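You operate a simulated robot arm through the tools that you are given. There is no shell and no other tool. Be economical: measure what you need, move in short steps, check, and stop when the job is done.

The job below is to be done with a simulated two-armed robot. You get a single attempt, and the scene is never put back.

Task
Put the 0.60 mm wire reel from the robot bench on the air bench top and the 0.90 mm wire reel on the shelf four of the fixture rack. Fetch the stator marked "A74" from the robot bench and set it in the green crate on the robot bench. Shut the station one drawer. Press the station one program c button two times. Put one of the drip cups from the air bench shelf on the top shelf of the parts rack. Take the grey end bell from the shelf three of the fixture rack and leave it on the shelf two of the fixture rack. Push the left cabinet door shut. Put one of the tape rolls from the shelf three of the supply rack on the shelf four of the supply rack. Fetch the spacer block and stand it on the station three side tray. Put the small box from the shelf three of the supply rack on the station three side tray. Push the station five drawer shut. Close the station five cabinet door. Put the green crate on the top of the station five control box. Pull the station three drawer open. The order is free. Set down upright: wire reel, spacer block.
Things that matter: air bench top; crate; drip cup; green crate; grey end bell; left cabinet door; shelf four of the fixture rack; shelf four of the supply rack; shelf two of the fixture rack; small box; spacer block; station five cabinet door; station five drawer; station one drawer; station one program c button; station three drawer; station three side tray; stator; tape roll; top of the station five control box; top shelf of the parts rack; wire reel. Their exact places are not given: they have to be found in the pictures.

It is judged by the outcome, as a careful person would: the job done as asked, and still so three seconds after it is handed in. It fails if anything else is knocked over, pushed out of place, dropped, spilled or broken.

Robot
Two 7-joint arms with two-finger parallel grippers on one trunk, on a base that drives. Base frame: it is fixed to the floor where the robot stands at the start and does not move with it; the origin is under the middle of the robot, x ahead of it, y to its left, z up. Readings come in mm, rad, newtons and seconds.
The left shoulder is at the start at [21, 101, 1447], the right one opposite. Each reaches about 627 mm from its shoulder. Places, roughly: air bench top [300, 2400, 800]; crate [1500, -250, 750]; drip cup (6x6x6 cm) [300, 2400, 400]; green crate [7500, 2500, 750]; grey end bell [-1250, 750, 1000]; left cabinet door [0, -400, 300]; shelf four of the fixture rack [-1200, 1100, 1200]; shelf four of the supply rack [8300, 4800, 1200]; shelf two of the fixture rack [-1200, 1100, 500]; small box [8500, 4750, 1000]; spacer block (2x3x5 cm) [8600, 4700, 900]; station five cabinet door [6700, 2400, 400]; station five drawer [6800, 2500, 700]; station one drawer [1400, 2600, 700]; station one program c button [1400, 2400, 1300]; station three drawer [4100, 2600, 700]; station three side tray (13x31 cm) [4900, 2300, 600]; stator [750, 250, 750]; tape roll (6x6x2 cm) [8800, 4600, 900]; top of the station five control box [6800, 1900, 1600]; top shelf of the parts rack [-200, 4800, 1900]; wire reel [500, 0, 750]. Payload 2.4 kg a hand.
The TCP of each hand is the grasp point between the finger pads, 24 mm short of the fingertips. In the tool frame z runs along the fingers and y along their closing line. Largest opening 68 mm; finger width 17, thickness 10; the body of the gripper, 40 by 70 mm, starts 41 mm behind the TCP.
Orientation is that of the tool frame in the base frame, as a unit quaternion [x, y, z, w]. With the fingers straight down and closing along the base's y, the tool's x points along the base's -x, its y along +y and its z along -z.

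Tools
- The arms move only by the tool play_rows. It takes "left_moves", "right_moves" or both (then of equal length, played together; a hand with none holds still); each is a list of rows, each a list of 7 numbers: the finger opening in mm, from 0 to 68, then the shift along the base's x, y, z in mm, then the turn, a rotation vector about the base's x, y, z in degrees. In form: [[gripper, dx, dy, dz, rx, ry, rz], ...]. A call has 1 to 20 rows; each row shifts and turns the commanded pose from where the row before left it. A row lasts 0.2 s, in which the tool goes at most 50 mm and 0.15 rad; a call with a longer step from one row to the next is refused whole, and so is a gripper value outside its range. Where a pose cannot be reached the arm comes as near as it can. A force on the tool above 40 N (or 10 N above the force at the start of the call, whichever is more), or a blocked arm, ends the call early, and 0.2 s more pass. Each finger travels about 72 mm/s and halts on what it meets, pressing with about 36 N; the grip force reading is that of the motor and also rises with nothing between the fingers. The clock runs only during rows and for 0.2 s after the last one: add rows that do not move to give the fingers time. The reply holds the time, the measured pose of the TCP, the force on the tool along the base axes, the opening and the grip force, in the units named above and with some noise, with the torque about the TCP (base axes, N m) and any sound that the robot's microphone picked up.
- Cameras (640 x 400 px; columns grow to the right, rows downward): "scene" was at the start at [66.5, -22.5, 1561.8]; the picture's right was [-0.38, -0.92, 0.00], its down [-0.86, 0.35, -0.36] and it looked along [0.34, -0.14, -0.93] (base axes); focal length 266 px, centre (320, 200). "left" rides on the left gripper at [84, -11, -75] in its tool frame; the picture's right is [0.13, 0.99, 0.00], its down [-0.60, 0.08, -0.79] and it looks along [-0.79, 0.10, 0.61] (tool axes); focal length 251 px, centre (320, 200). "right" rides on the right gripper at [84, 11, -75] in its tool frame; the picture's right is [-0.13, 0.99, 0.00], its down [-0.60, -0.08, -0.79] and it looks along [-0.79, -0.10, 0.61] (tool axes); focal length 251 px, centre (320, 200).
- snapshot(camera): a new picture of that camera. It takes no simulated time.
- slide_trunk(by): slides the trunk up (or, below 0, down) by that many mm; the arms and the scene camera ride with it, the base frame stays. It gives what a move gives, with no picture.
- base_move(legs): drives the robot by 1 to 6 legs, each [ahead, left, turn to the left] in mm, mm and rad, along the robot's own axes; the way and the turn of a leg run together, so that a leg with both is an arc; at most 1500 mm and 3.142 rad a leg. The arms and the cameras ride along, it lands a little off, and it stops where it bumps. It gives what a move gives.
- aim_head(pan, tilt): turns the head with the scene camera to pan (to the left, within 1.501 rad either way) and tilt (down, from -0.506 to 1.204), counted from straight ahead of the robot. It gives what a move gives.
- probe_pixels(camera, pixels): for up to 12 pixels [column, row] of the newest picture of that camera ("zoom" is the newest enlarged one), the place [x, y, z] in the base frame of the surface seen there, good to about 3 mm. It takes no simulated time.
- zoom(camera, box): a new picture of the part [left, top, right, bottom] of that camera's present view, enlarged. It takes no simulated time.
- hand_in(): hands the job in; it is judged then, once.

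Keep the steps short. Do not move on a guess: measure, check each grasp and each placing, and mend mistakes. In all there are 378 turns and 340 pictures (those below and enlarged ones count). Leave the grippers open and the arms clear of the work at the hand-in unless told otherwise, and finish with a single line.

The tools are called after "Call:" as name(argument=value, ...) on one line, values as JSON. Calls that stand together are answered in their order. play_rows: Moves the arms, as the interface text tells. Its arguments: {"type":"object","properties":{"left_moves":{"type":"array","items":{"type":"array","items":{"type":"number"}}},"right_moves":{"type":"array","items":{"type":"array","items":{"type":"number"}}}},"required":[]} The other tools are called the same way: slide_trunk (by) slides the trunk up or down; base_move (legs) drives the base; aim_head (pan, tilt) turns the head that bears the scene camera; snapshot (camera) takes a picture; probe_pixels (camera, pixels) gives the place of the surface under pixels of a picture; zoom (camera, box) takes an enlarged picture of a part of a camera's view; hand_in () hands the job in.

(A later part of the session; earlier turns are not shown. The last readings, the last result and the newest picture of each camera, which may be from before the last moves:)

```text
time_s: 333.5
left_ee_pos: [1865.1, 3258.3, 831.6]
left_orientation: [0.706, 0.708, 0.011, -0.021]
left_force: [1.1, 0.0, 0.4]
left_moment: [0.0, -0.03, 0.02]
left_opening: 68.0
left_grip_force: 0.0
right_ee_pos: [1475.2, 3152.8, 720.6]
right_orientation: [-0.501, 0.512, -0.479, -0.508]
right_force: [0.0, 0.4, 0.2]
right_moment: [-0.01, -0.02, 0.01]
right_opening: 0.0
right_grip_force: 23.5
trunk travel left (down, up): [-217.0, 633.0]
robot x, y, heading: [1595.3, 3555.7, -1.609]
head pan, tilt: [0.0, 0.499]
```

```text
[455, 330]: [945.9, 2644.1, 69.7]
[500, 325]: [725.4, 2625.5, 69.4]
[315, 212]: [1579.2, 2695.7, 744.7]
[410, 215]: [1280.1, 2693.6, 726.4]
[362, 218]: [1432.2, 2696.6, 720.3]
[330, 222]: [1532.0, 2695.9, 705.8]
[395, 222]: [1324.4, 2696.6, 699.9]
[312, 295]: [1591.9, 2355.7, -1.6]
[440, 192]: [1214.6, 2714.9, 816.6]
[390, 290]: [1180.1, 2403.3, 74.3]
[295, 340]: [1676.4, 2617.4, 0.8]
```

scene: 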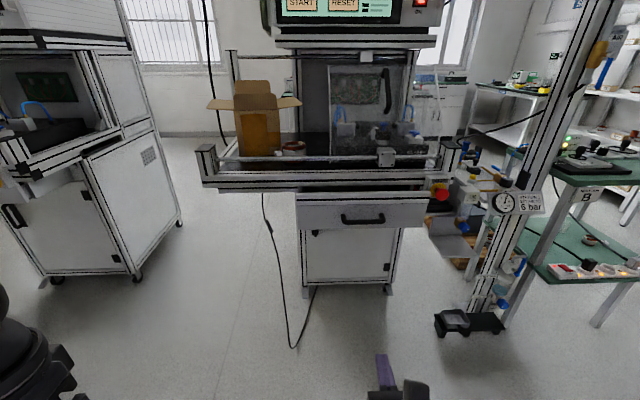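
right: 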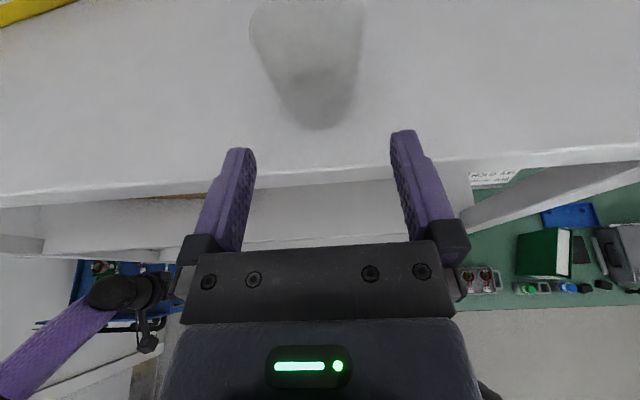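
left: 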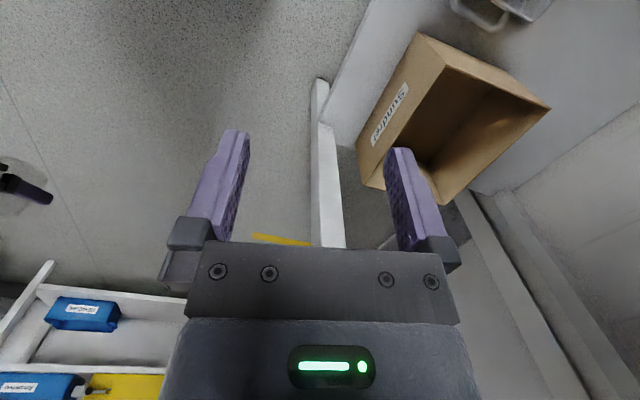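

Move the left hand 70 mm further out (+x), shift the base +60 in x, and straighten the heading; then approach.

Call:
play_rows(left_moves=[[68, 35, 0, 20, 0, 0, 0], [68, 35, 0, 20, 0, 0, 0]])

Call:
base_move(legs=[[0, 0, 0.04], [0, 50, 0], [400, 0, 0]])

Call:
snapshot(camera="scene")

Call:
snapshot(camera="right")

```text
time_s: 334.1
left_ee_pos: [1935.9, 3259.8, 871.7]
left_orientation: [0.706, 0.708, 0.01, -0.02]
left_force: [0.2, -1.2, -0.5]
left_moment: [-0.02, -0.01, 0.0]
left_opening: 68.1
left_grip_force: 0.1
right_ee_pos: [1476.8, 3152.9, 721.3]
right_orientation: [-0.501, 0.512, -0.479, -0.508]
right_force: [-0.6, 0.1, 0.9]
right_moment: [0.01, 0.0, 0.01]
right_opening: 0.0
right_grip_force: 24.0
trunk travel left (down, up): [-217.0, 633.0]
robot x, y, heading: [1594.7, 3556.0, -1.608]
head pan, tilt: [0.0, 0.499]
```

```text
time_s: 337.5
left_ee_pos: [1995.4, 2881.4, 871.5]
left_orientation: [0.693, 0.72, 0.01, -0.02]
left_force: [0.0, -0.8, -0.6]
left_moment: [0.03, -0.03, -0.01]
left_opening: 67.9
left_grip_force: 0.0
right_ee_pos: [1541.9, 2758.9, 721.9]
right_orientation: [0.51, -0.502, 0.489, 0.499]
right_force: [1.0, -0.1, -0.1]
right_moment: [0.01, -0.03, 0.0]
right_opening: 0.0
right_grip_force: 23.9
trunk travel left (down, up): [-217.0, 633.0]
robot x, y, heading: [1644.4, 3159.6, -1.572]
head pan, tilt: [0.0, 0.499]
```

```text
206 pictures are left
```

scene: 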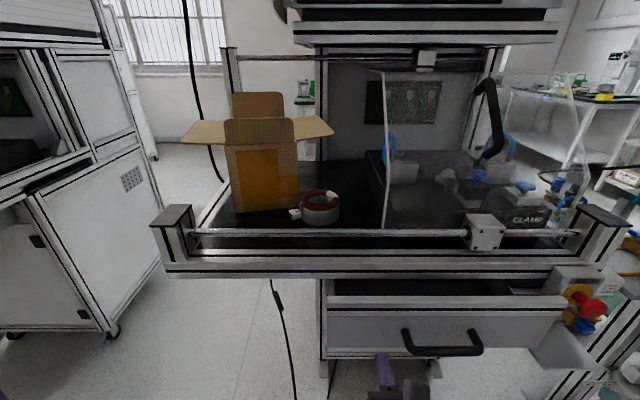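

```text
205 pictures are left
```

right: 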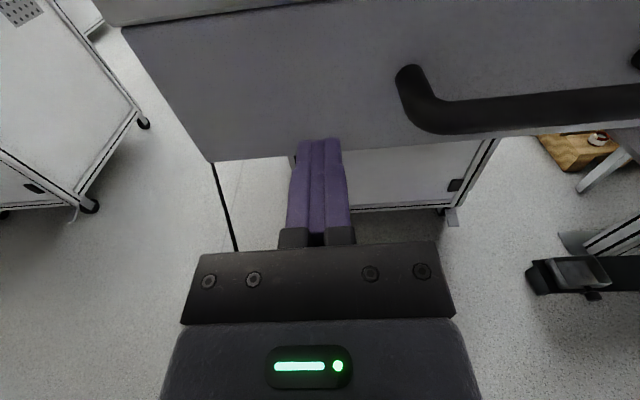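

Check drawer's vertical extent and the platform's underside.

Call:
probe_pixels(camera="scene", pixels=[[340, 310], [340, 350], [340, 358], [345, 288], [345, 272], [345, 280], [345, 264], [500, 300], [585, 305]])

Call:
probe_pixels(camera="right", pixels=[[240, 150], [240, 100], [420, 130], [360, 180], [200, 80]])

```text
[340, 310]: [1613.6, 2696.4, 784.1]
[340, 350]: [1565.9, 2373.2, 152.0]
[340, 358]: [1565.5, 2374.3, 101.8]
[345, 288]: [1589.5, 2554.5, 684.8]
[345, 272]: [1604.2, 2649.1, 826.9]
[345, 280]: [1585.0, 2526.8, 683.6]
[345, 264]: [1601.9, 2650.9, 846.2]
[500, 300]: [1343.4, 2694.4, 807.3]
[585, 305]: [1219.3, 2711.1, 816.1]
```

```text
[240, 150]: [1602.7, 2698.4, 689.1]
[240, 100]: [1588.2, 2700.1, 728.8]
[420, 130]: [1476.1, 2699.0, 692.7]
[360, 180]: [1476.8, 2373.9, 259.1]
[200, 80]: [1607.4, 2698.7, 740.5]
```

Drawer front z 685–807, cabinet face y≈2373. Lower the hand to z≈697 and push by driving in short legs.

Call:
play_rows(right_moves=[[0, 0, 0, -24, 0, 0, 0], [0, 0, -30, 0, 0, 0, 0], [0, 0, -10, 0, 0, 0, 0]])

Call:
base_move(legs=[[60, 0, 0], [60, 0, 0], [60, 0, 0]])

Call:
snapshot(camera="right")

```text
time_s: 338.3
left_ee_pos: [1996.1, 2881.7, 871.2]
left_orientation: [0.694, 0.72, 0.011, -0.021]
left_force: [-0.6, -1.0, 0.6]
left_moment: [-0.01, 0.01, -0.02]
left_opening: 68.0
left_grip_force: 0.1
right_ee_pos: [1541.2, 2717.8, 698.0]
right_orientation: [0.51, -0.502, 0.488, 0.499]
right_force: [-0.1, -0.1, -0.3]
right_moment: [0.01, 0.01, 0.02]
right_opening: 0.0
right_grip_force: 23.5
trunk travel left (down, up): [-217.0, 633.0]
robot x, y, heading: [1641.9, 3166.8, -1.576]
head pan, tilt: [0.0, 0.499]
```

```text
time_s: 339.8
left_ee_pos: [1994.8, 2787.6, 870.9]
left_orientation: [0.695, 0.719, 0.009, -0.02]
left_force: [1.2, -0.7, -0.1]
left_moment: [0.01, 0.01, -0.01]
left_opening: 68.1
left_grip_force: 0.0
right_ee_pos: [1540.7, 2629.1, 698.4]
right_orientation: [0.51, -0.501, 0.489, 0.5]
right_force: [-1.5, 21.2, 8.3]
right_moment: [-0.36, -0.04, 0.06]
right_opening: 0.1
right_grip_force: 23.3
trunk travel left (down, up): [-217.0, 633.0]
robot x, y, heading: [1646.1, 3068.5, -1.568]
head pan, tilt: [0.0, 0.499]
stopped in leg 2: the force on the tool passed its limit at 148 N (the readings are from after the stop); the commanded pose is now the measured one
```

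```text
204 pictures are left
```

right: 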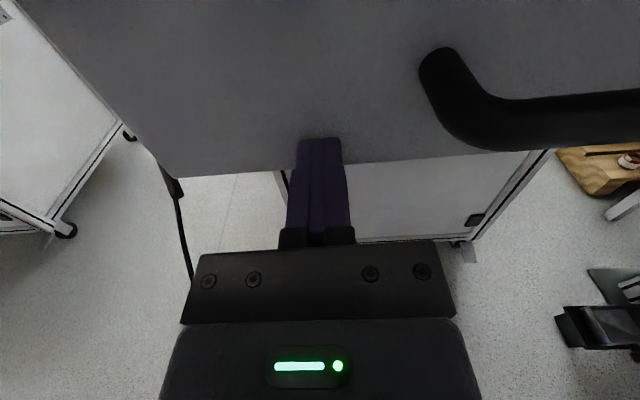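

Stopped hard at y≈2605. Look whether the drawer is closed.

Call:
snapshot(camera="scene")

Call:
probe_pixels(camera="scene", pixels=[[400, 330], [345, 320], [560, 330], [345, 300], [500, 318], [600, 340], [335, 360]])

```text
203 pictures are left
```

scene: 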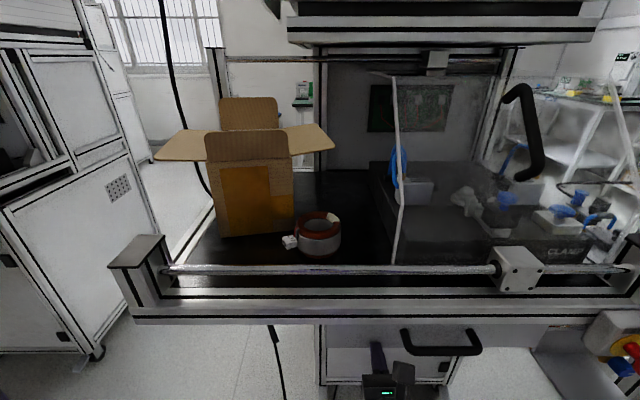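

```text
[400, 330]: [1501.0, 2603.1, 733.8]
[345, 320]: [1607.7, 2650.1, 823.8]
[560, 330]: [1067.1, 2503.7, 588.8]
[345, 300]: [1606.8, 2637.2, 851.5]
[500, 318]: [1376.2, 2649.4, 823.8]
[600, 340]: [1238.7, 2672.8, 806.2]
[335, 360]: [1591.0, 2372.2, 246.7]
```

Drawer front at y=2603, not yet flush with the cabinet (2373). Push gently with the arm.

Call:
play_rows(right_moves=[[0, 0, -4, 0, 0, 0, 0], [0, 0, -6, 0, 0, 0, 0], [0, 0, -8, 0, 0, 0, 0], [0, 0, -8, 0, 0, 0, 0], [0, 0, -8, 0, 0, 0, 0], [0, 0, -8, 0, 0, 0, 0], [0, 0, -8, 0, 0, 0, 0]])

```text
time_s: 340.1
left_ee_pos: [1994.4, 2788.0, 872.3]
left_orientation: [0.694, 0.719, 0.009, -0.019]
left_force: [-0.2, 0.1, 0.4]
left_moment: [-0.01, 0.0, 0.02]
left_opening: 68.0
left_grip_force: 0.0
right_ee_pos: [1540.7, 2630.3, 697.4]
right_orientation: [0.51, -0.501, 0.489, 0.499]
right_force: [-1.0, 27.1, 12.5]
right_moment: [-0.52, -0.05, 0.01]
right_opening: 0.0
right_grip_force: 24.0
trunk travel left (down, up): [-217.0, 633.0]
robot x, y, heading: [1642.4, 3070.6, -1.573]
head pan, tilt: [0.0, 0.499]
stopped in row 1 (right hand): the force on the tool passed its limit at 47 N (the readings are from after the stop); the commanded pose is now the measured one
```

Compare with station two's (closed) drawer: look left.

Call:
aim_head(pan=0.9, tilt=0.3)

Call:
snapshot(camera="scene")

```text
time_s: 341.3
left_ee_pos: [1994.2, 2788.1, 872.1]
left_orientation: [0.694, 0.719, 0.008, -0.019]
left_force: [-0.2, 0.2, 0.2]
left_moment: [-0.02, 0.01, -0.02]
left_opening: 68.0
left_grip_force: 0.2
right_ee_pos: [1540.6, 2630.3, 697.6]
right_orientation: [0.51, -0.502, 0.488, 0.5]
right_force: [-1.7, 39.9, 9.9]
right_moment: [-0.47, -0.24, -0.03]
right_opening: 0.1
right_grip_force: 23.3
trunk travel left (down, up): [-217.0, 633.0]
robot x, y, heading: [1645.9, 3071.2, -1.579]
head pan, tilt: [0.901, 0.3]
```

```text
202 pictures are left
```

scene: 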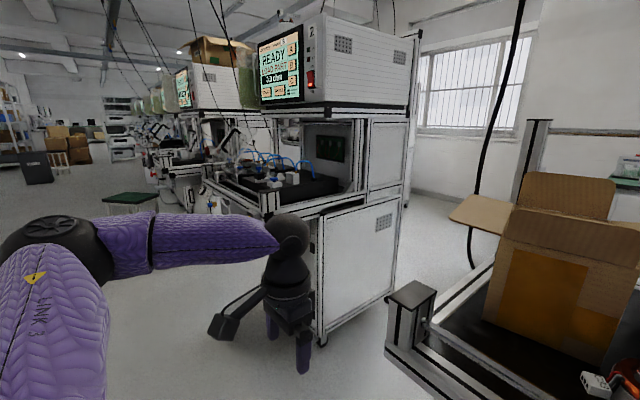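

I judge it shut (hard stop); I will compare with station three's closed drawer later. Now the button: back off, raise trunk and hand.

Call:
base_move(legs=[[-150, 0, 0]])

Call:
slide_trunk(by=335)

Call:
play_rows(left_moves=[[68, 0, 0, 20, 0, 0, 0], [68, 0, 0, 20, 0, 0, 0], [68, 0, 0, 20, 0, 0, 0], [68, 0, 0, 20, 0, 0, 0], [68, 0, 0, 20, 0, 0, 0], [68, 0, 0, 0, 0, 0, 0], [68, 0, 0, 0, 0, 0, 0]], right_moves=[[0, 0, 0, 45, 0, 0, 0], [0, 0, 0, 45, 0, 0, 0], [0, 0, 0, 45, 0, 0, 0], [0, 0, 0, 45, 0, 0, 0], [0, 0, 0, 45, 0, 0, 0], [0, 0, 0, 45, 0, 0, 0], [0, 0, 0, 40, 0, 0, 0]])

Call:
base_move(legs=[[0, -180, 0.005]])

Call:
aim_head(pan=-0.1, tilt=0.45)

Call:
snapshot(camera="scene")

```text
time_s: 342.7
left_ee_pos: [1995.2, 2937.0, 871.4]
left_orientation: [0.695, 0.719, 0.01, -0.021]
left_force: [0.4, -0.8, -0.4]
left_moment: [0.02, 0.0, -0.02]
left_opening: 68.0
left_grip_force: 0.2
right_ee_pos: [1540.8, 2778.4, 694.0]
right_orientation: [0.511, -0.502, 0.488, 0.498]
right_force: [0.5, 0.0, 0.6]
right_moment: [0.01, 0.0, -0.03]
right_opening: 0.0
right_grip_force: 23.8
trunk travel left (down, up): [-217.0, 633.0]
robot x, y, heading: [1648.2, 3222.5, -1.579]
head pan, tilt: [0.901, 0.3]
```

```text
time_s: 346.0
left_ee_pos: [1995.4, 2936.3, 1206.2]
left_orientation: [0.695, 0.718, 0.01, -0.02]
left_force: [0.2, -0.2, -0.3]
left_moment: [-0.02, 0.0, 0.0]
left_opening: 67.9
left_grip_force: 0.0
right_ee_pos: [1540.7, 2777.9, 1030.0]
right_orientation: [0.509, -0.504, 0.487, 0.5]
right_force: [-0.7, -0.6, -0.6]
right_moment: [0.04, 0.0, 0.01]
right_opening: 0.0
right_grip_force: 23.1
trunk travel left (down, up): [-552.0, 298.0]
robot x, y, heading: [1647.3, 3218.7, -1.575]
head pan, tilt: [0.901, 0.3]
```

```text
time_s: 347.6
left_ee_pos: [1993.4, 2934.3, 1306.3]
left_orientation: [0.695, 0.719, 0.009, -0.02]
left_force: [1.0, -0.3, 0.3]
left_moment: [0.01, 0.01, 0.0]
left_opening: 67.9
left_grip_force: 0.0
right_ee_pos: [1542.4, 2777.3, 1340.6]
right_orientation: [0.511, -0.503, 0.488, 0.499]
right_force: [-0.9, -0.5, 0.5]
right_moment: [-0.01, 0.0, -0.02]
right_opening: 0.1
right_grip_force: 23.3
trunk travel left (down, up): [-552.0, 298.0]
robot x, y, heading: [1644.2, 3222.3, -1.578]
head pan, tilt: [0.901, 0.3]
```

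```text
time_s: 349.1
left_ee_pos: [1814.5, 2934.5, 1306.4]
left_orientation: [0.694, 0.719, 0.011, -0.021]
left_force: [-0.1, -0.5, 0.0]
left_moment: [-0.01, 0.0, -0.01]
left_opening: 68.0
left_grip_force: 0.1
right_ee_pos: [1363.3, 2778.9, 1340.1]
right_orientation: [0.51, -0.503, 0.488, 0.499]
right_force: [0.4, 0.8, 0.4]
right_moment: [0.01, 0.05, 0.02]
right_opening: 0.2
right_grip_force: 22.9
trunk travel left (down, up): [-552.0, 298.0]
robot x, y, heading: [1466.1, 3220.9, -1.578]
head pan, tilt: [0.901, 0.3]
```

```text
time_s: 350.4
left_ee_pos: [1816.8, 2934.9, 1305.9]
left_orientation: [0.694, 0.719, 0.01, -0.021]
left_force: [0.5, 0.0, -0.6]
left_moment: [-0.01, 0.03, 0.0]
left_opening: 68.2
left_grip_force: 0.2
right_ee_pos: [1363.7, 2777.9, 1341.8]
right_orientation: [0.51, -0.503, 0.488, 0.499]
right_force: [0.2, -0.2, -0.5]
right_moment: [-0.01, 0.02, -0.01]
right_opening: 0.0
right_grip_force: 23.8
trunk travel left (down, up): [-552.0, 298.0]
robot x, y, heading: [1467.9, 3221.5, -1.578]
head pan, tilt: [-0.099, 0.45]
```

```text
201 pictures are left
```

scene: 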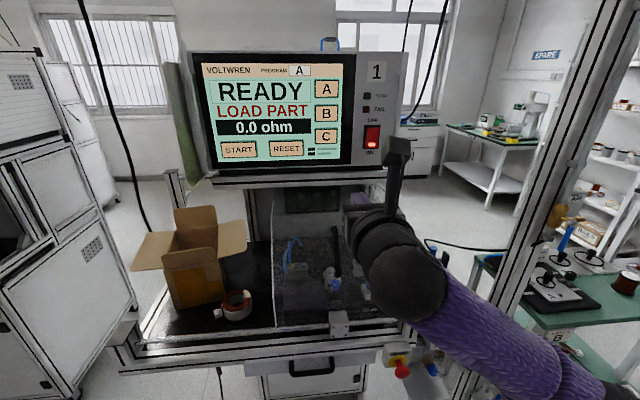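

Call:
probe_pixels(camera="scene", pixels=[[326, 136], [316, 131], [336, 141], [326, 113], [326, 88], [270, 149], [205, 210], [330, 235], [372, 137]])

```text
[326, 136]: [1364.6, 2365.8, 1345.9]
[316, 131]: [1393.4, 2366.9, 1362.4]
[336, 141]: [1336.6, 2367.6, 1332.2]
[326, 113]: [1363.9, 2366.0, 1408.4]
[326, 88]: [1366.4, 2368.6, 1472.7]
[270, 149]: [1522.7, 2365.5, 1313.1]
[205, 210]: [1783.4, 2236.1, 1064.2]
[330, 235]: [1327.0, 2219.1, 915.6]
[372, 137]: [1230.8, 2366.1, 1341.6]
```

C centre (1365,2366,1346). Drive 320 ahead, then press with the arm.

Call:
base_move(legs=[[320, 0, 0.006]])

Call:
snapshot(camera="right")

Call:
snapshot(camera="scene")

```text
time_s: 352.5
left_ee_pos: [1813.0, 2613.6, 1306.4]
left_orientation: [0.696, 0.717, 0.01, -0.02]
left_force: [-0.2, -0.1, 0.3]
left_moment: [-0.01, 0.01, 0.0]
left_opening: 68.2
left_grip_force: 0.1
right_ee_pos: [1359.9, 2458.1, 1339.8]
right_orientation: [0.51, -0.504, 0.486, 0.5]
right_force: [0.7, -0.3, -0.1]
right_moment: [0.04, 0.0, 0.01]
right_opening: 0.0
right_grip_force: 23.5
trunk travel left (down, up): [-552.0, 298.0]
robot x, y, heading: [1464.1, 2902.6, -1.578]
head pan, tilt: [-0.099, 0.45]
```

```text
200 pictures are left
```

right: 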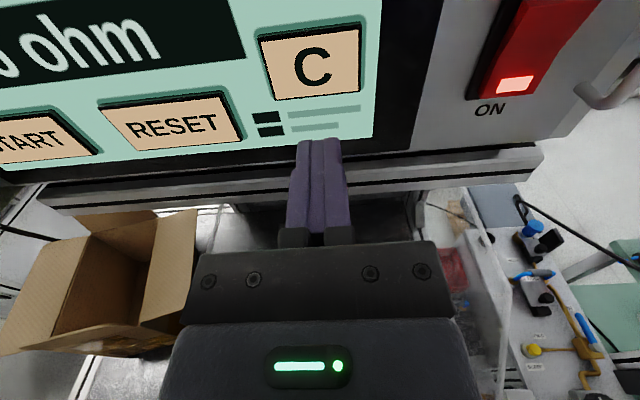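

```text
199 pictures are left
```

scene: 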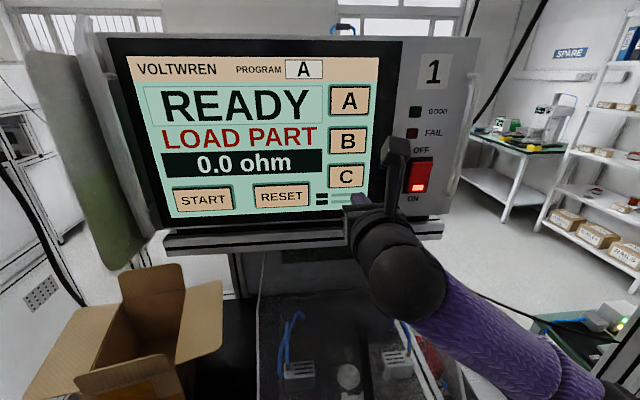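

Call:
probe_pixels(camera="right", pixels=[[312, 65], [270, 40], [355, 85]])

Call:
play_rows(right_moves=[[0, 4, -18, 6, 0, 0, 0], [0, 0, -18, 0, 0, 0, 0], [0, 0, -16, 0, 0, 0, 0], [0, 0, 0, 0, 0, 0, 0]])

Call:
snapshot(camera="right")

```text
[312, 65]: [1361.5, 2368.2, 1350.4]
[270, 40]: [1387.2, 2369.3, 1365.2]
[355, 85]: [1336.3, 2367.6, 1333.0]
```

```text
time_s: 353.5
left_ee_pos: [1812.2, 2613.0, 1305.0]
left_orientation: [0.697, 0.717, 0.01, -0.021]
left_force: [-0.4, 1.0, 0.3]
left_moment: [0.02, -0.01, 0.03]
left_opening: 68.1
left_grip_force: 0.1
right_ee_pos: [1364.0, 2405.4, 1346.2]
right_orientation: [0.51, -0.504, 0.486, 0.5]
right_force: [-0.8, -0.9, 0.3]
right_moment: [0.03, -0.03, 0.03]
right_opening: 0.0
right_grip_force: 24.3
trunk travel left (down, up): [-552.0, 298.0]
robot x, y, heading: [1465.3, 2901.8, -1.573]
head pan, tilt: [-0.099, 0.45]
```

```text
198 pictures are left
```

right: 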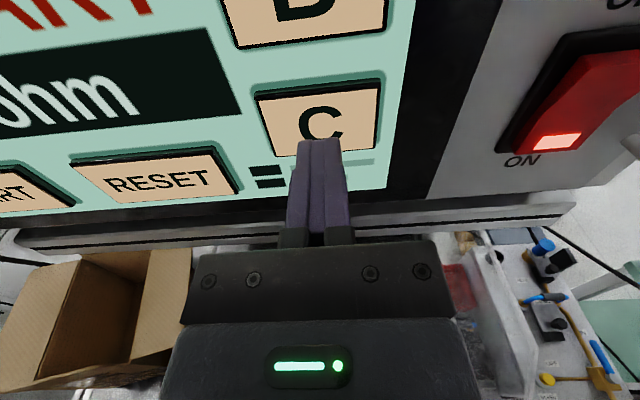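

Tips 13 mm from the button, pointing at C. Press gently once, then retract.

Call:
play_rows(right_moves=[[0, 0, -6, 0, 0, 0, 0], [0, 0, -4, 0, 0, 0, 0], [0, 0, -3, 0, 0, 0, 0], [0, 0, -3, 0, 0, 0, 0], [0, 0, 0, 0, 0, 0, 0]])

Call:
snapshot(camera="scene")

```text
time_s: 354.7
left_ee_pos: [1813.0, 2612.3, 1307.2]
left_orientation: [0.696, 0.718, 0.01, -0.02]
left_force: [0.5, -0.2, -0.6]
left_moment: [0.0, -0.02, 0.0]
left_opening: 67.9
left_grip_force: 0.1
right_ee_pos: [1364.6, 2389.6, 1348.3]
right_orientation: [0.51, -0.504, 0.486, 0.5]
right_force: [-0.7, 1.0, 0.1]
right_moment: [0.03, 0.0, 0.01]
right_opening: 0.1
right_grip_force: 23.2
trunk travel left (down, up): [-552.0, 298.0]
robot x, y, heading: [1465.7, 2904.5, -1.58]
head pan, tilt: [-0.099, 0.45]
heard: click
```

```text
197 pictures are left
```

scene: 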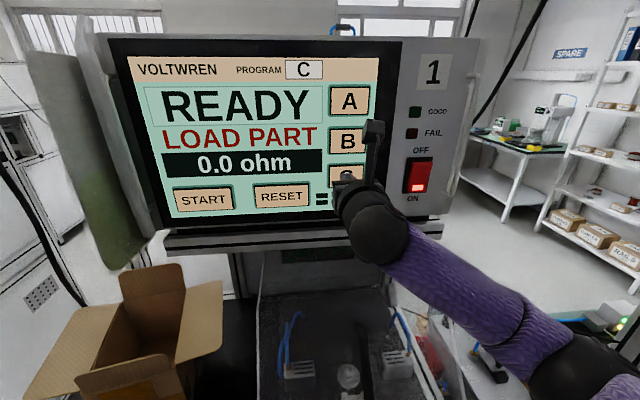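

A click was heard and program shows C. Retract 20 mm fully and press again once.

Call:
play_rows(right_moves=[[0, 0, 10, 0, 0, 0, 0], [0, 0, 10, 0, 0, 0, 0], [0, 0, 0, 0, 0, 0, 0], [0, 0, 0, 0, 0, 0, 0]])

Call:
play_rows(right_moves=[[0, 0, -8, 0, 0, 0, 0], [0, 0, -6, 0, 0, 0, 0], [0, 0, -4, 0, 0, 0, 0], [0, 0, -2, 0, 0, 0, 0], [0, 0, 0, 0, 0, 0, 0]])

```text
time_s: 355.7
left_ee_pos: [1812.3, 2613.8, 1306.3]
left_orientation: [0.696, 0.717, 0.011, -0.02]
left_force: [-0.4, -0.3, 0.8]
left_moment: [-0.01, 0.01, -0.01]
left_opening: 67.9
left_grip_force: 0.0
right_ee_pos: [1363.0, 2409.5, 1346.7]
right_orientation: [0.509, -0.504, 0.486, 0.5]
right_force: [0.2, 0.3, -0.4]
right_moment: [-0.02, 0.01, 0.01]
right_opening: 0.0
right_grip_force: 23.3
trunk travel left (down, up): [-552.0, 298.0]
robot x, y, heading: [1466.9, 2901.4, -1.583]
head pan, tilt: [-0.099, 0.45]
```

```text
time_s: 356.9
left_ee_pos: [1812.9, 2612.7, 1306.5]
left_orientation: [0.697, 0.717, 0.01, -0.021]
left_force: [0.4, 0.2, -0.2]
left_moment: [-0.03, 0.04, 0.0]
left_opening: 67.9
left_grip_force: 0.1
right_ee_pos: [1362.3, 2390.1, 1347.5]
right_orientation: [0.509, -0.504, 0.486, 0.5]
right_force: [-1.1, 1.8, -0.3]
right_moment: [-0.04, -0.02, -0.01]
right_opening: 0.0
right_grip_force: 23.7
trunk travel left (down, up): [-552.0, 298.0]
robot x, y, heading: [1463.1, 2903.9, -1.577]
head pan, tilt: [-0.099, 0.45]
heard: click
```

Second click heard. Retract, back out, and look along the aisle toward station three.

Call:
play_rows(right_moves=[[0, 0, 15, 0, 0, 0, 0], [0, 0, 25, 0, 0, 0, 0], [0, 0, 30, 0, 0, 0, 0]])

Call:
base_move(legs=[[-650, 0, 0], [0, 0, 1.57]])

Call:
aim_head(pan=-0.2, tilt=0.35)

Call:
snapshot(camera="scene")

```text
time_s: 357.7
left_ee_pos: [1812.3, 2613.8, 1307.0]
left_orientation: [0.697, 0.717, 0.01, -0.02]
left_force: [0.4, 1.0, -0.4]
left_moment: [-0.01, -0.03, 0.05]
left_opening: 68.2
left_grip_force: 0.0
right_ee_pos: [1362.5, 2460.6, 1345.9]
right_orientation: [0.509, -0.504, 0.486, 0.5]
right_force: [1.1, 1.1, 0.3]
right_moment: [0.0, 0.01, -0.04]
right_opening: 0.0
right_grip_force: 23.4
trunk travel left (down, up): [-552.0, 298.0]
robot x, y, heading: [1461.6, 2899.9, -1.58]
head pan, tilt: [-0.099, 0.45]
```

```text
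time_s: 365.2
left_ee_pos: [1754.4, 3901.8, 1305.6]
left_orientation: [-0.024, 0.999, -0.007, -0.021]
left_force: [-0.3, 0.5, -0.4]
left_moment: [-0.03, 0.0, 0.0]
left_opening: 68.0
left_grip_force: 0.1
right_ee_pos: [1914.8, 3454.8, 1347.0]
right_orientation: [0.717, 0.009, 0.697, 0.004]
right_force: [0.5, 0.2, 0.5]
right_moment: [-0.01, 0.03, -0.01]
right_opening: 0.1
right_grip_force: 23.7
trunk travel left (down, up): [-552.0, 298.0]
robot x, y, heading: [1467.2, 3548.0, 0.006]
head pan, tilt: [-0.099, 0.45]
```

```text
time_s: 365.8
left_ee_pos: [1754.4, 3901.5, 1305.1]
left_orientation: [-0.022, 0.999, -0.008, -0.022]
left_force: [-0.7, 0.2, 0.5]
left_moment: [0.0, 0.02, -0.02]
left_opening: 68.2
left_grip_force: 0.1
right_ee_pos: [1915.0, 3453.9, 1346.5]
right_orientation: [0.716, 0.009, 0.698, 0.004]
right_force: [-0.1, -0.4, -0.3]
right_moment: [0.0, -0.01, -0.01]
right_opening: 0.2
right_grip_force: 23.8
trunk travel left (down, up): [-552.0, 298.0]
robot x, y, heading: [1470.7, 3551.8, 0.0]
head pan, tilt: [-0.201, 0.351]
```

```text
196 pictures are left
```

scene: 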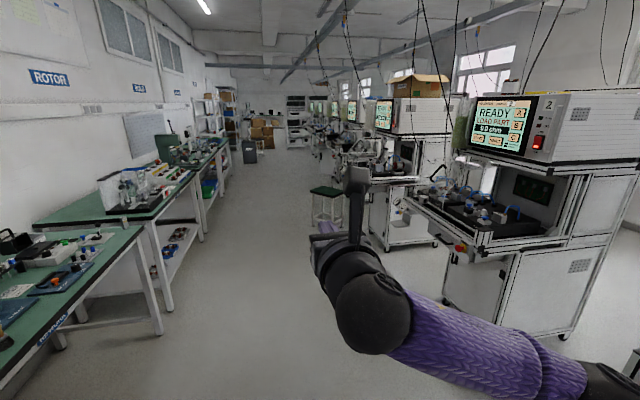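

Call:
probe_pixels(camera="scene", pixels=[[325, 191], [312, 190], [340, 188], [145, 228], [190, 175], [470, 230], [395, 182], [205, 150], [400, 215]])

```text
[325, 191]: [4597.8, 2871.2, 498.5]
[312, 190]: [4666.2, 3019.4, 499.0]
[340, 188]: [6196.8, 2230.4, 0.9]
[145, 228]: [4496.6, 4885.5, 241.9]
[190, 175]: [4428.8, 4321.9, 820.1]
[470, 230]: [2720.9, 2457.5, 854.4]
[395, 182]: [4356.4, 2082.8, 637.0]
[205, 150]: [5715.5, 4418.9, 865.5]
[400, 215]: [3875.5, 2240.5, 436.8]
```

Stool at (4620,2920). Drive along the aisle to x≈4200 and turn to face station three.

Call:
base_move(legs=[[1370, 0, 0], [1370, 50, 0], [0, 0, -1.57]])

Call:
aim_head(pan=0.1, tilt=0.45)

Call:
snapshot(camera="scene")

```text
time_s: 383.0
left_ee_pos: [4549.0, 3346.7, 1306.3]
left_orientation: [0.694, 0.719, 0.01, -0.02]
left_force: [0.1, 0.6, -0.5]
left_moment: [-0.02, -0.03, 0.0]
left_opening: 68.0
left_grip_force: 0.0
right_ee_pos: [4099.2, 3190.6, 1348.5]
right_orientation: [0.511, -0.503, 0.487, 0.499]
right_force: [0.8, -0.2, 0.2]
right_moment: [0.01, 0.01, 0.01]
right_opening: 0.0
right_grip_force: 23.2
trunk travel left (down, up): [-552.0, 298.0]
robot x, y, heading: [4200.8, 3630.5, -1.582]
head pan, tilt: [-0.201, 0.351]
```

```text
time_s: 383.8
left_ee_pos: [4548.6, 3345.1, 1305.7]
left_orientation: [0.694, 0.719, 0.01, -0.02]
left_force: [0.2, 0.7, -0.9]
left_moment: [0.0, 0.01, 0.03]
left_opening: 68.0
left_grip_force: 0.0
right_ee_pos: [4099.3, 3190.7, 1345.8]
right_orientation: [0.51, -0.502, 0.488, 0.499]
right_force: [0.3, 0.2, -0.1]
right_moment: [0.01, 0.0, 0.02]
right_opening: 0.1
right_grip_force: 24.0
trunk travel left (down, up): [-552.0, 298.0]
robot x, y, heading: [4201.0, 3634.0, -1.574]
head pan, tilt: [0.099, 0.45]
```

```text
195 pictures are left
```

scene: 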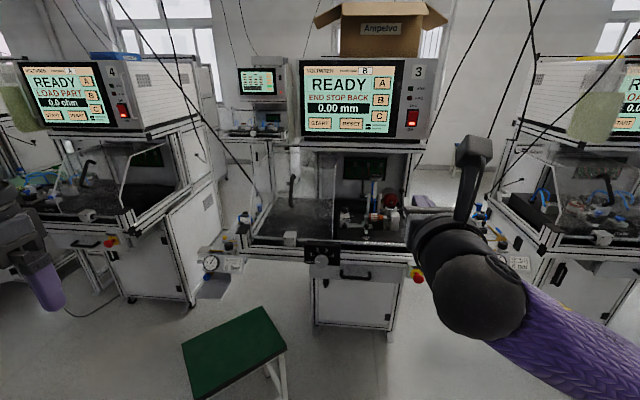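

Call:
zoom(camera="scene", box=[180, 200, 450, 340])

Call:
probe_pixels(camera="scene", pixels=[[355, 278], [330, 283], [390, 283], [322, 258], [417, 277], [213, 290], [225, 278], [205, 285], [235, 350], [345, 258], [360, 295], [290, 250]])

```text
2.37 times, centred on (315, 270) of scene
```

zoom: 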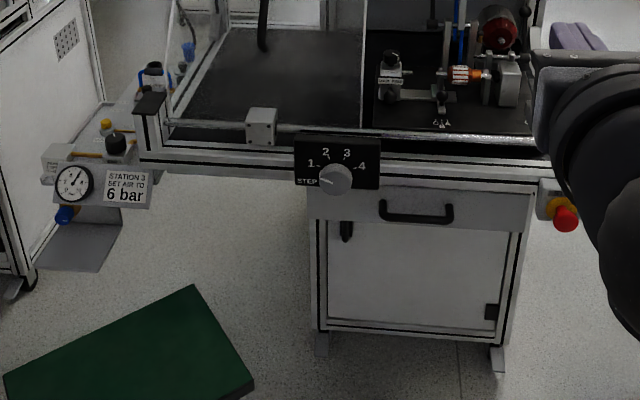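

```text
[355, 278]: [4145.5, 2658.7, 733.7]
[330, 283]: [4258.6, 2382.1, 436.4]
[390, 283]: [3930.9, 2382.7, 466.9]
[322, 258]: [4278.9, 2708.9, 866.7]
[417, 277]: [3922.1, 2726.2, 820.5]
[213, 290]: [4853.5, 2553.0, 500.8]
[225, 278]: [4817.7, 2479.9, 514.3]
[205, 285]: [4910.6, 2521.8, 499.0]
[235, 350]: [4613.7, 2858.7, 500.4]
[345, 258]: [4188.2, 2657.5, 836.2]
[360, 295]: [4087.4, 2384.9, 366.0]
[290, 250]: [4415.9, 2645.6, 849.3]
```

Call:
probe_pixels(camera="zoom", pixels=[[480, 210], [350, 205], [515, 205], [385, 212], [450, 215], [418, 218], [400, 200], [75, 250], [60, 230], [105, 262], [335, 180], [300, 165]])

```text
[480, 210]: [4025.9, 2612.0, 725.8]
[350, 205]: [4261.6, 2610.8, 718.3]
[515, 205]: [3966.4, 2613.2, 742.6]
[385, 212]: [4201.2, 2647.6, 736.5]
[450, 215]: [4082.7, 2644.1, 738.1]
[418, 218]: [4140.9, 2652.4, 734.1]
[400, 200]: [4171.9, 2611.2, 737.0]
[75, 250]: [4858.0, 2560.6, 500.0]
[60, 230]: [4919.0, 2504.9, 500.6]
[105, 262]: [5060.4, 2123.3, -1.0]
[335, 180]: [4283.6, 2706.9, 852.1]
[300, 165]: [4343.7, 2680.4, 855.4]
```

Station three's closed drawer front is at y≈2612 (station one's is now 2603, so that one is shut). The handle bar is at (4083–4201, 2650, 735). Roll the right hand 90° so it closes vertically, open it, lower trunk and hand.

Call:
play_rows(right_moves=[[68, 0, 0, 0, 0, -8, 0], [68, 0, 0, 0, 0, -8, 0], [68, 0, 0, 0, 0, -8, 0], [68, 0, 0, 0, 0, -8, 0], [68, 0, 0, 0, 0, -8, 0], [68, 0, 0, 0, 0, -8, 0], [68, 0, 0, 0, 0, -8, 0], [68, 0, 0, 0, 0, -8, 0], [68, 0, 0, 0, 0, -8, 0], [68, 0, 0, 0, 0, -8, 0], [68, 0, 0, 0, 0, -8, 0]])

Call:
slide_trunk(by=-330)

Call:
play_rows(right_moves=[[68, 0, 0, -40, 0, 0, 0], [68, 0, 0, -40, 0, 0, 0], [68, 0, 0, -40, 0, 0, 0], [68, 0, 0, -40, 0, 0, 0], [68, 0, 0, -40, 0, 0, 0], [68, 0, 0, -40, 0, 0, 0], [68, 0, 0, -38, 0, 0, 0]])

Call:
snapshot(camera="right")

```text
time_s: 386.2
left_ee_pos: [4548.7, 3345.9, 1306.2]
left_orientation: [0.694, 0.719, 0.01, -0.02]
left_force: [0.0, -0.6, 0.5]
left_moment: [0.0, -0.02, 0.0]
left_opening: 68.2
left_grip_force: 0.0
right_ee_pos: [4099.8, 3189.2, 1346.3]
right_orientation: [-0.029, 0.708, -0.705, -0.009]
right_force: [-0.4, 1.5, 0.3]
right_moment: [0.01, -0.03, -0.01]
right_opening: 68.4
right_grip_force: 0.1
trunk travel left (down, up): [-552.0, 298.0]
robot x, y, heading: [4202.5, 3630.2, -1.574]
head pan, tilt: [0.099, 0.45]
```

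```text
time_s: 389.4
left_ee_pos: [4548.8, 3346.2, 975.3]
left_orientation: [0.694, 0.719, 0.011, -0.02]
left_force: [-0.4, -0.8, 0.2]
left_moment: [-0.02, -0.04, -0.03]
left_opening: 68.0
left_grip_force: 0.0
right_ee_pos: [4098.9, 3190.9, 1016.8]
right_orientation: [-0.03, 0.709, -0.705, -0.009]
right_force: [-0.1, 0.2, -0.5]
right_moment: [0.02, -0.04, 0.01]
right_opening: 68.0
right_grip_force: 0.0
trunk travel left (down, up): [-222.0, 628.0]
robot x, y, heading: [4198.1, 3634.4, -1.581]
head pan, tilt: [0.099, 0.45]
```

```text
time_s: 391.0
left_ee_pos: [4548.9, 3346.2, 976.3]
left_orientation: [0.694, 0.719, 0.01, -0.021]
left_force: [-0.2, 1.3, 0.1]
left_moment: [0.01, -0.02, 0.0]
left_opening: 67.8
left_grip_force: 0.0
right_ee_pos: [4100.4, 3191.5, 738.8]
right_orientation: [-0.029, 0.709, -0.704, -0.008]
right_force: [0.3, -0.6, -0.5]
right_moment: [-0.01, -0.02, -0.02]
right_opening: 68.0
right_grip_force: 0.0
trunk travel left (down, up): [-222.0, 628.0]
robot x, y, heading: [4195.3, 3631.7, -1.573]
head pan, tilt: [0.099, 0.45]
```

```text
193 pictures are left
```

right: 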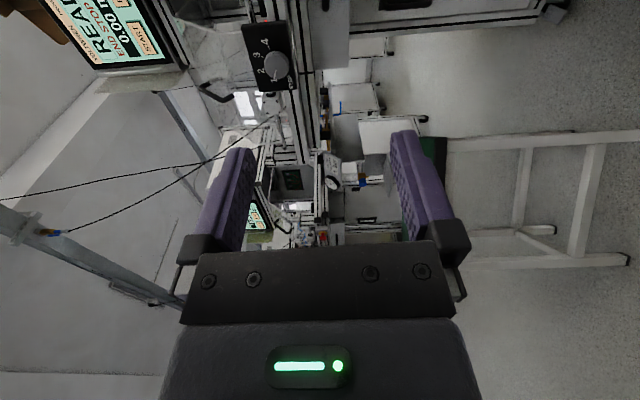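

Check the stool's nearest corner before going in.

Call:
snapshot(camera="scene")

Call:
probe_pixels(camera="scene", pixels=[[264, 203], [290, 248], [200, 300], [175, 245], [355, 178], [300, 262]])

```text
192 pictures are left
```

scene: 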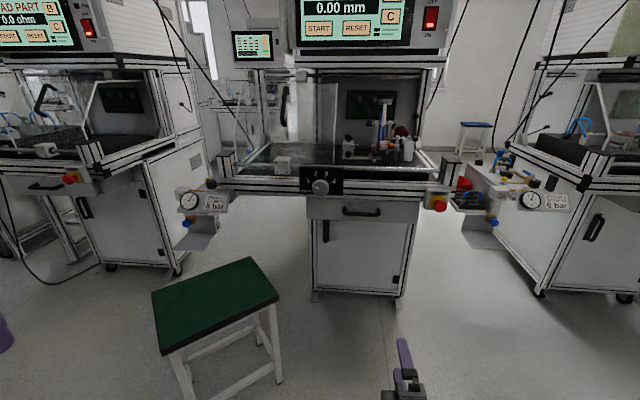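

```text
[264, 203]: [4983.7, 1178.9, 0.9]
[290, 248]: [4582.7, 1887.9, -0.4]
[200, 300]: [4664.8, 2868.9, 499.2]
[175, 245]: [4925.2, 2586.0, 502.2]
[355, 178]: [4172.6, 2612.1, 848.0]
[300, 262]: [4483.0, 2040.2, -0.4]
```

Shift left 42 and drive 430 ahead.

Call:
base_move(legs=[[0, 42, 0], [430, 0, 0]])

Call:
snapshot(camera="right")

Call:
snapshot(camera="scene")

```text
time_s: 394.1
left_ee_pos: [4589.5, 2914.3, 977.2]
left_orientation: [0.693, 0.721, 0.01, -0.02]
left_force: [0.6, -1.2, -0.2]
left_moment: [-0.02, 0.02, 0.02]
left_opening: 68.1
left_grip_force: 0.1
right_ee_pos: [4142.5, 2758.1, 740.1]
right_orientation: [-0.03, 0.709, -0.705, -0.009]
right_force: [0.5, 0.0, 0.4]
right_moment: [-0.01, 0.02, 0.02]
right_opening: 68.1
right_grip_force: 0.0
trunk travel left (down, up): [-222.0, 628.0]
robot x, y, heading: [4242.5, 3200.5, -1.568]
head pan, tilt: [0.099, 0.45]
```

```text
191 pictures are left
```

right: 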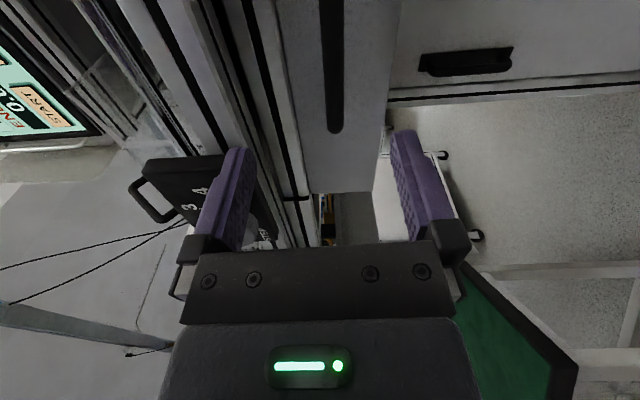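

```text
190 pictures are left
```

scene: 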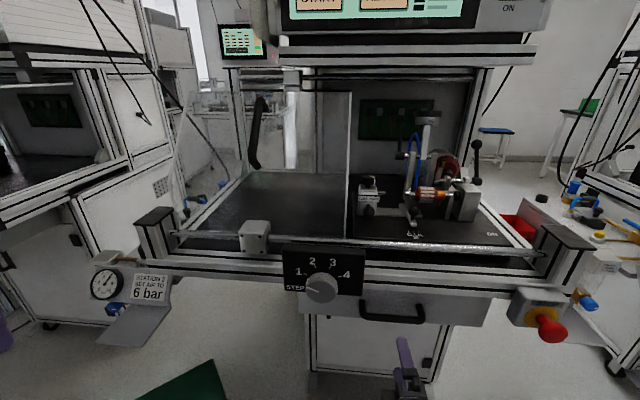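

Call:
probe_pixels(camera="right", pixels=[[332, 100], [332, 30], [331, 128], [320, 100], [344, 100], [365, 150], [290, 170]])

```text
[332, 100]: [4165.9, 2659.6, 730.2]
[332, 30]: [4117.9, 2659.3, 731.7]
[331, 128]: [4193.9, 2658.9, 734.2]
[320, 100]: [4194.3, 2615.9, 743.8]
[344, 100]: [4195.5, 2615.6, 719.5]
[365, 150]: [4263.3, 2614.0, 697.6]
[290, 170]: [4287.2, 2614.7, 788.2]
```

Bar centre ≈(y 2652, z 732). Move in with the arm: down 8, forward 105.

Call:
base_move(legs=[[50, 0, 0]])

Call:
play_rows(right_moves=[[68, 0, 0, -8, 0, 0, 0], [68, 0, -20, 0, 0, 0, 0], [68, 0, -20, 0, 0, 0, 0], [68, 0, -14, 0, 0, 0, 0], [68, 0, 0, 0, 0, 0, 0]])

Call:
snapshot(camera="right")

```text
time_s: 395.1
left_ee_pos: [4591.1, 2864.8, 974.9]
left_orientation: [0.693, 0.72, 0.01, -0.021]
left_force: [0.5, 0.7, 0.2]
left_moment: [0.0, -0.04, 0.0]
left_opening: 67.9
left_grip_force: 0.0
right_ee_pos: [4142.5, 2707.4, 739.5]
right_orientation: [-0.03, 0.709, -0.705, -0.009]
right_force: [-0.3, -0.1, -0.7]
right_moment: [-0.01, 0.0, 0.0]
right_opening: 67.7
right_grip_force: 0.0
trunk travel left (down, up): [-222.0, 628.0]
robot x, y, heading: [4241.6, 3149.1, -1.576]
head pan, tilt: [0.099, 0.45]
```

```text
time_s: 396.3
left_ee_pos: [4590.3, 2864.5, 975.5]
left_orientation: [0.693, 0.721, 0.01, -0.021]
left_force: [0.0, 0.0, 0.8]
left_moment: [0.0, -0.01, 0.02]
left_opening: 67.8
left_grip_force: 0.1
right_ee_pos: [4143.0, 2652.8, 731.3]
right_orientation: [-0.031, 0.708, -0.705, -0.008]
right_force: [-0.1, 0.8, -0.3]
right_moment: [-0.01, 0.0, -0.01]
right_opening: 67.8
right_grip_force: 0.1
trunk travel left (down, up): [-222.0, 628.0]
robot x, y, heading: [4240.2, 3149.8, -1.571]
head pan, tilt: [0.099, 0.45]
```

```text
189 pictures are left
```

right: 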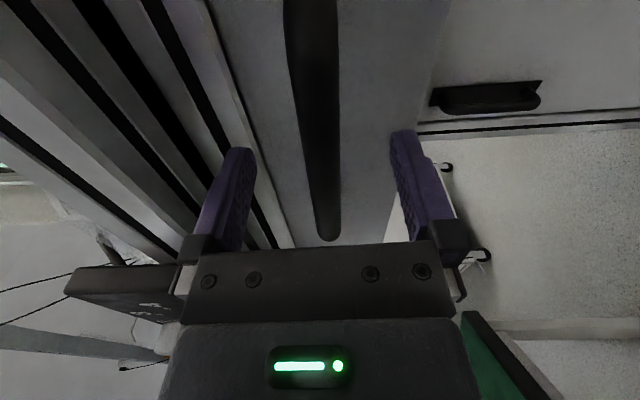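

Bar is between the fingers. Close on it.

Call:
play_rows(right_moves=[[40, 0, 0, 0, 0, 0, 0], [15, 0, 0, 0, 0, 0, 0], [0, 0, 0, 0, 0, 0, 0], [0, 0, 0, 0, 0, 0, 0], [0, 0, 0, 0, 0, 0, 0], [0, 0, 0, 0, 0, 0, 0]])

Call:
base_move(legs=[[-60, 0, 0]])

Call:
snapshot(camera="scene")

```text
time_s: 397.7
left_ee_pos: [4589.7, 2863.7, 973.9]
left_orientation: [0.692, 0.721, 0.011, -0.021]
left_force: [0.2, 0.6, 0.0]
left_moment: [0.0, -0.02, -0.01]
left_opening: 68.1
left_grip_force: 0.1
right_ee_pos: [4143.0, 2653.3, 730.0]
right_orientation: [-0.031, 0.71, -0.704, -0.009]
right_force: [0.7, 6.9, -22.3]
right_moment: [0.11, -0.65, -0.19]
right_opening: 15.4
right_grip_force: 34.7
trunk travel left (down, up): [-222.0, 628.0]
robot x, y, heading: [4240.5, 3147.5, -1.57]
head pan, tilt: [0.099, 0.45]
```

```text
time_s: 398.6
left_ee_pos: [4591.1, 2923.5, 976.3]
left_orientation: [0.693, 0.72, 0.011, -0.021]
left_force: [0.0, -0.4, 0.0]
left_moment: [0.0, 0.0, -0.01]
left_opening: 67.9
left_grip_force: 0.0
right_ee_pos: [4141.2, 2712.9, 730.9]
right_orientation: [-0.03, 0.709, -0.704, -0.009]
right_force: [1.7, 2.2, -29.0]
right_moment: [0.11, -0.62, 0.09]
right_opening: 15.5
right_grip_force: 34.5
trunk travel left (down, up): [-222.0, 628.0]
robot x, y, heading: [4238.5, 3210.3, -1.574]
head pan, tilt: [0.099, 0.45]
```

```text
188 pictures are left
```

scene: 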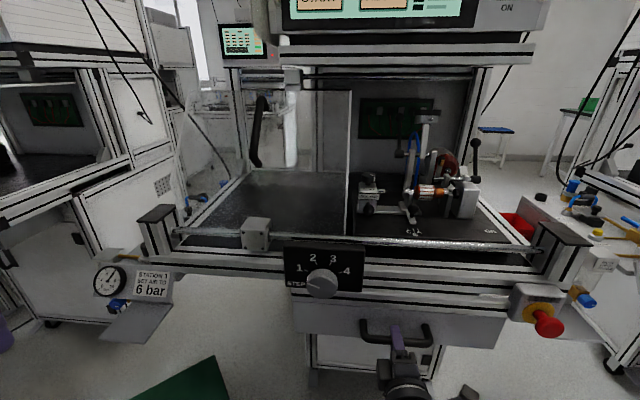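

The drawer moves. Pull another 140 mm.

Call:
base_move(legs=[[-70, 0, 0], [-70, 0, 0]])

Call:
snapshot(camera="scene")

```text
time_s: 400.3
left_ee_pos: [4590.6, 3061.1, 975.2]
left_orientation: [0.694, 0.719, 0.01, -0.021]
left_force: [-0.9, -0.1, 0.1]
left_moment: [-0.02, 0.02, 0.01]
left_opening: 68.2
left_grip_force: 0.1
right_ee_pos: [4142.9, 2853.0, 729.3]
right_orientation: [-0.03, 0.709, -0.704, -0.008]
right_force: [8.9, 0.6, -19.5]
right_moment: [0.02, -0.63, 0.79]
right_opening: 15.4
right_grip_force: 34.5
trunk travel left (down, up): [-222.0, 628.0]
robot x, y, heading: [4243.9, 3350.9, -1.573]
head pan, tilt: [0.099, 0.45]
```

```text
187 pictures are left
```

scene: 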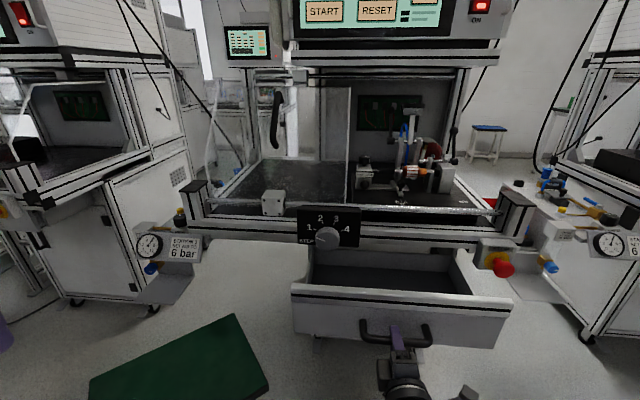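

Drawer is open by 200 mm. Release and back away.

Call:
play_rows(right_moves=[[30, 0, 0, 0, 0, 0, 0], [60, 0, 0, 0, 0, 0, 0], [68, 0, 0, 0, 0, 0, 0], [68, 0, 0, 0, 0, 0, 0], [68, 0, 30, 0, 0, 0, 0], [68, 0, 40, 0, 0, 0, 0]])

Call:
base_move(legs=[[-250, 0, 0]])

Call:
snapshot(camera="scene")

```text
time_s: 401.7
left_ee_pos: [4591.2, 3063.2, 976.6]
left_orientation: [0.694, 0.72, 0.01, -0.02]
left_force: [0.1, 0.4, 0.1]
left_moment: [0.05, -0.01, 0.03]
left_opening: 67.9
left_grip_force: 0.1
right_ee_pos: [4142.3, 2923.7, 730.7]
right_orientation: [-0.029, 0.708, -0.705, -0.008]
right_force: [-0.6, -0.1, 0.0]
right_moment: [-0.02, -0.04, -0.01]
right_opening: 68.2
right_grip_force: 0.0
trunk travel left (down, up): [-222.0, 628.0]
robot x, y, heading: [4240.6, 3352.1, -1.575]
head pan, tilt: [0.099, 0.45]
```

```text
time_s: 403.5
left_ee_pos: [4590.7, 3307.2, 975.4]
left_orientation: [0.695, 0.719, 0.01, -0.021]
left_force: [-0.3, -0.7, -0.7]
left_moment: [0.01, 0.0, -0.01]
left_opening: 67.9
left_grip_force: 0.0
right_ee_pos: [4142.7, 3168.6, 730.8]
right_orientation: [-0.029, 0.709, -0.704, -0.009]
right_force: [-1.0, -0.1, 0.9]
right_moment: [-0.01, 0.03, -0.02]
right_opening: 68.3
right_grip_force: 0.1
trunk travel left (down, up): [-222.0, 628.0]
robot x, y, heading: [4242.1, 3594.2, -1.574]
head pan, tilt: [0.099, 0.45]
```

```text
186 pictures are left
```

scene: 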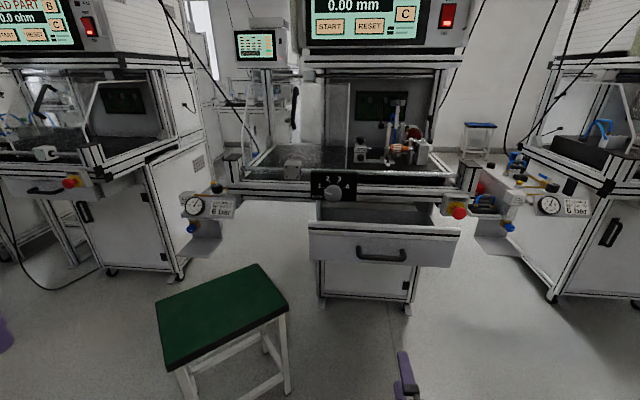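

Open and stable. Drive on to station five.

Call:
base_move(legs=[[0, 0, 1.574], [1300, 0, 0], [1260, 0, 0], [0, 0, -1.57]])

Call:
snapshot(camera="scene")

```text
time_s: 423.7
left_ee_pos: [7186.6, 3259.4, 977.2]
left_orientation: [0.688, 0.725, 0.011, -0.021]
left_force: [-0.2, -0.1, -0.1]
left_moment: [-0.02, -0.01, -0.02]
left_opening: 68.1
left_grip_force: 0.0
right_ee_pos: [6741.3, 3114.7, 729.8]
right_orientation: [-0.036, 0.709, -0.704, -0.004]
right_force: [-0.3, 0.5, -0.4]
right_moment: [-0.03, 0.0, 0.0]
right_opening: 67.9
right_grip_force: 0.0
trunk travel left (down, up): [-222.0, 628.0]
robot x, y, heading: [6834.2, 3542.7, -1.558]
head pan, tilt: [0.099, 0.45]
```

```text
185 pictures are left
```

scene: 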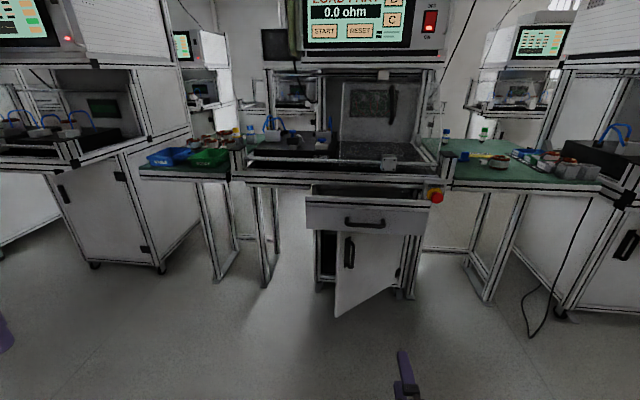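

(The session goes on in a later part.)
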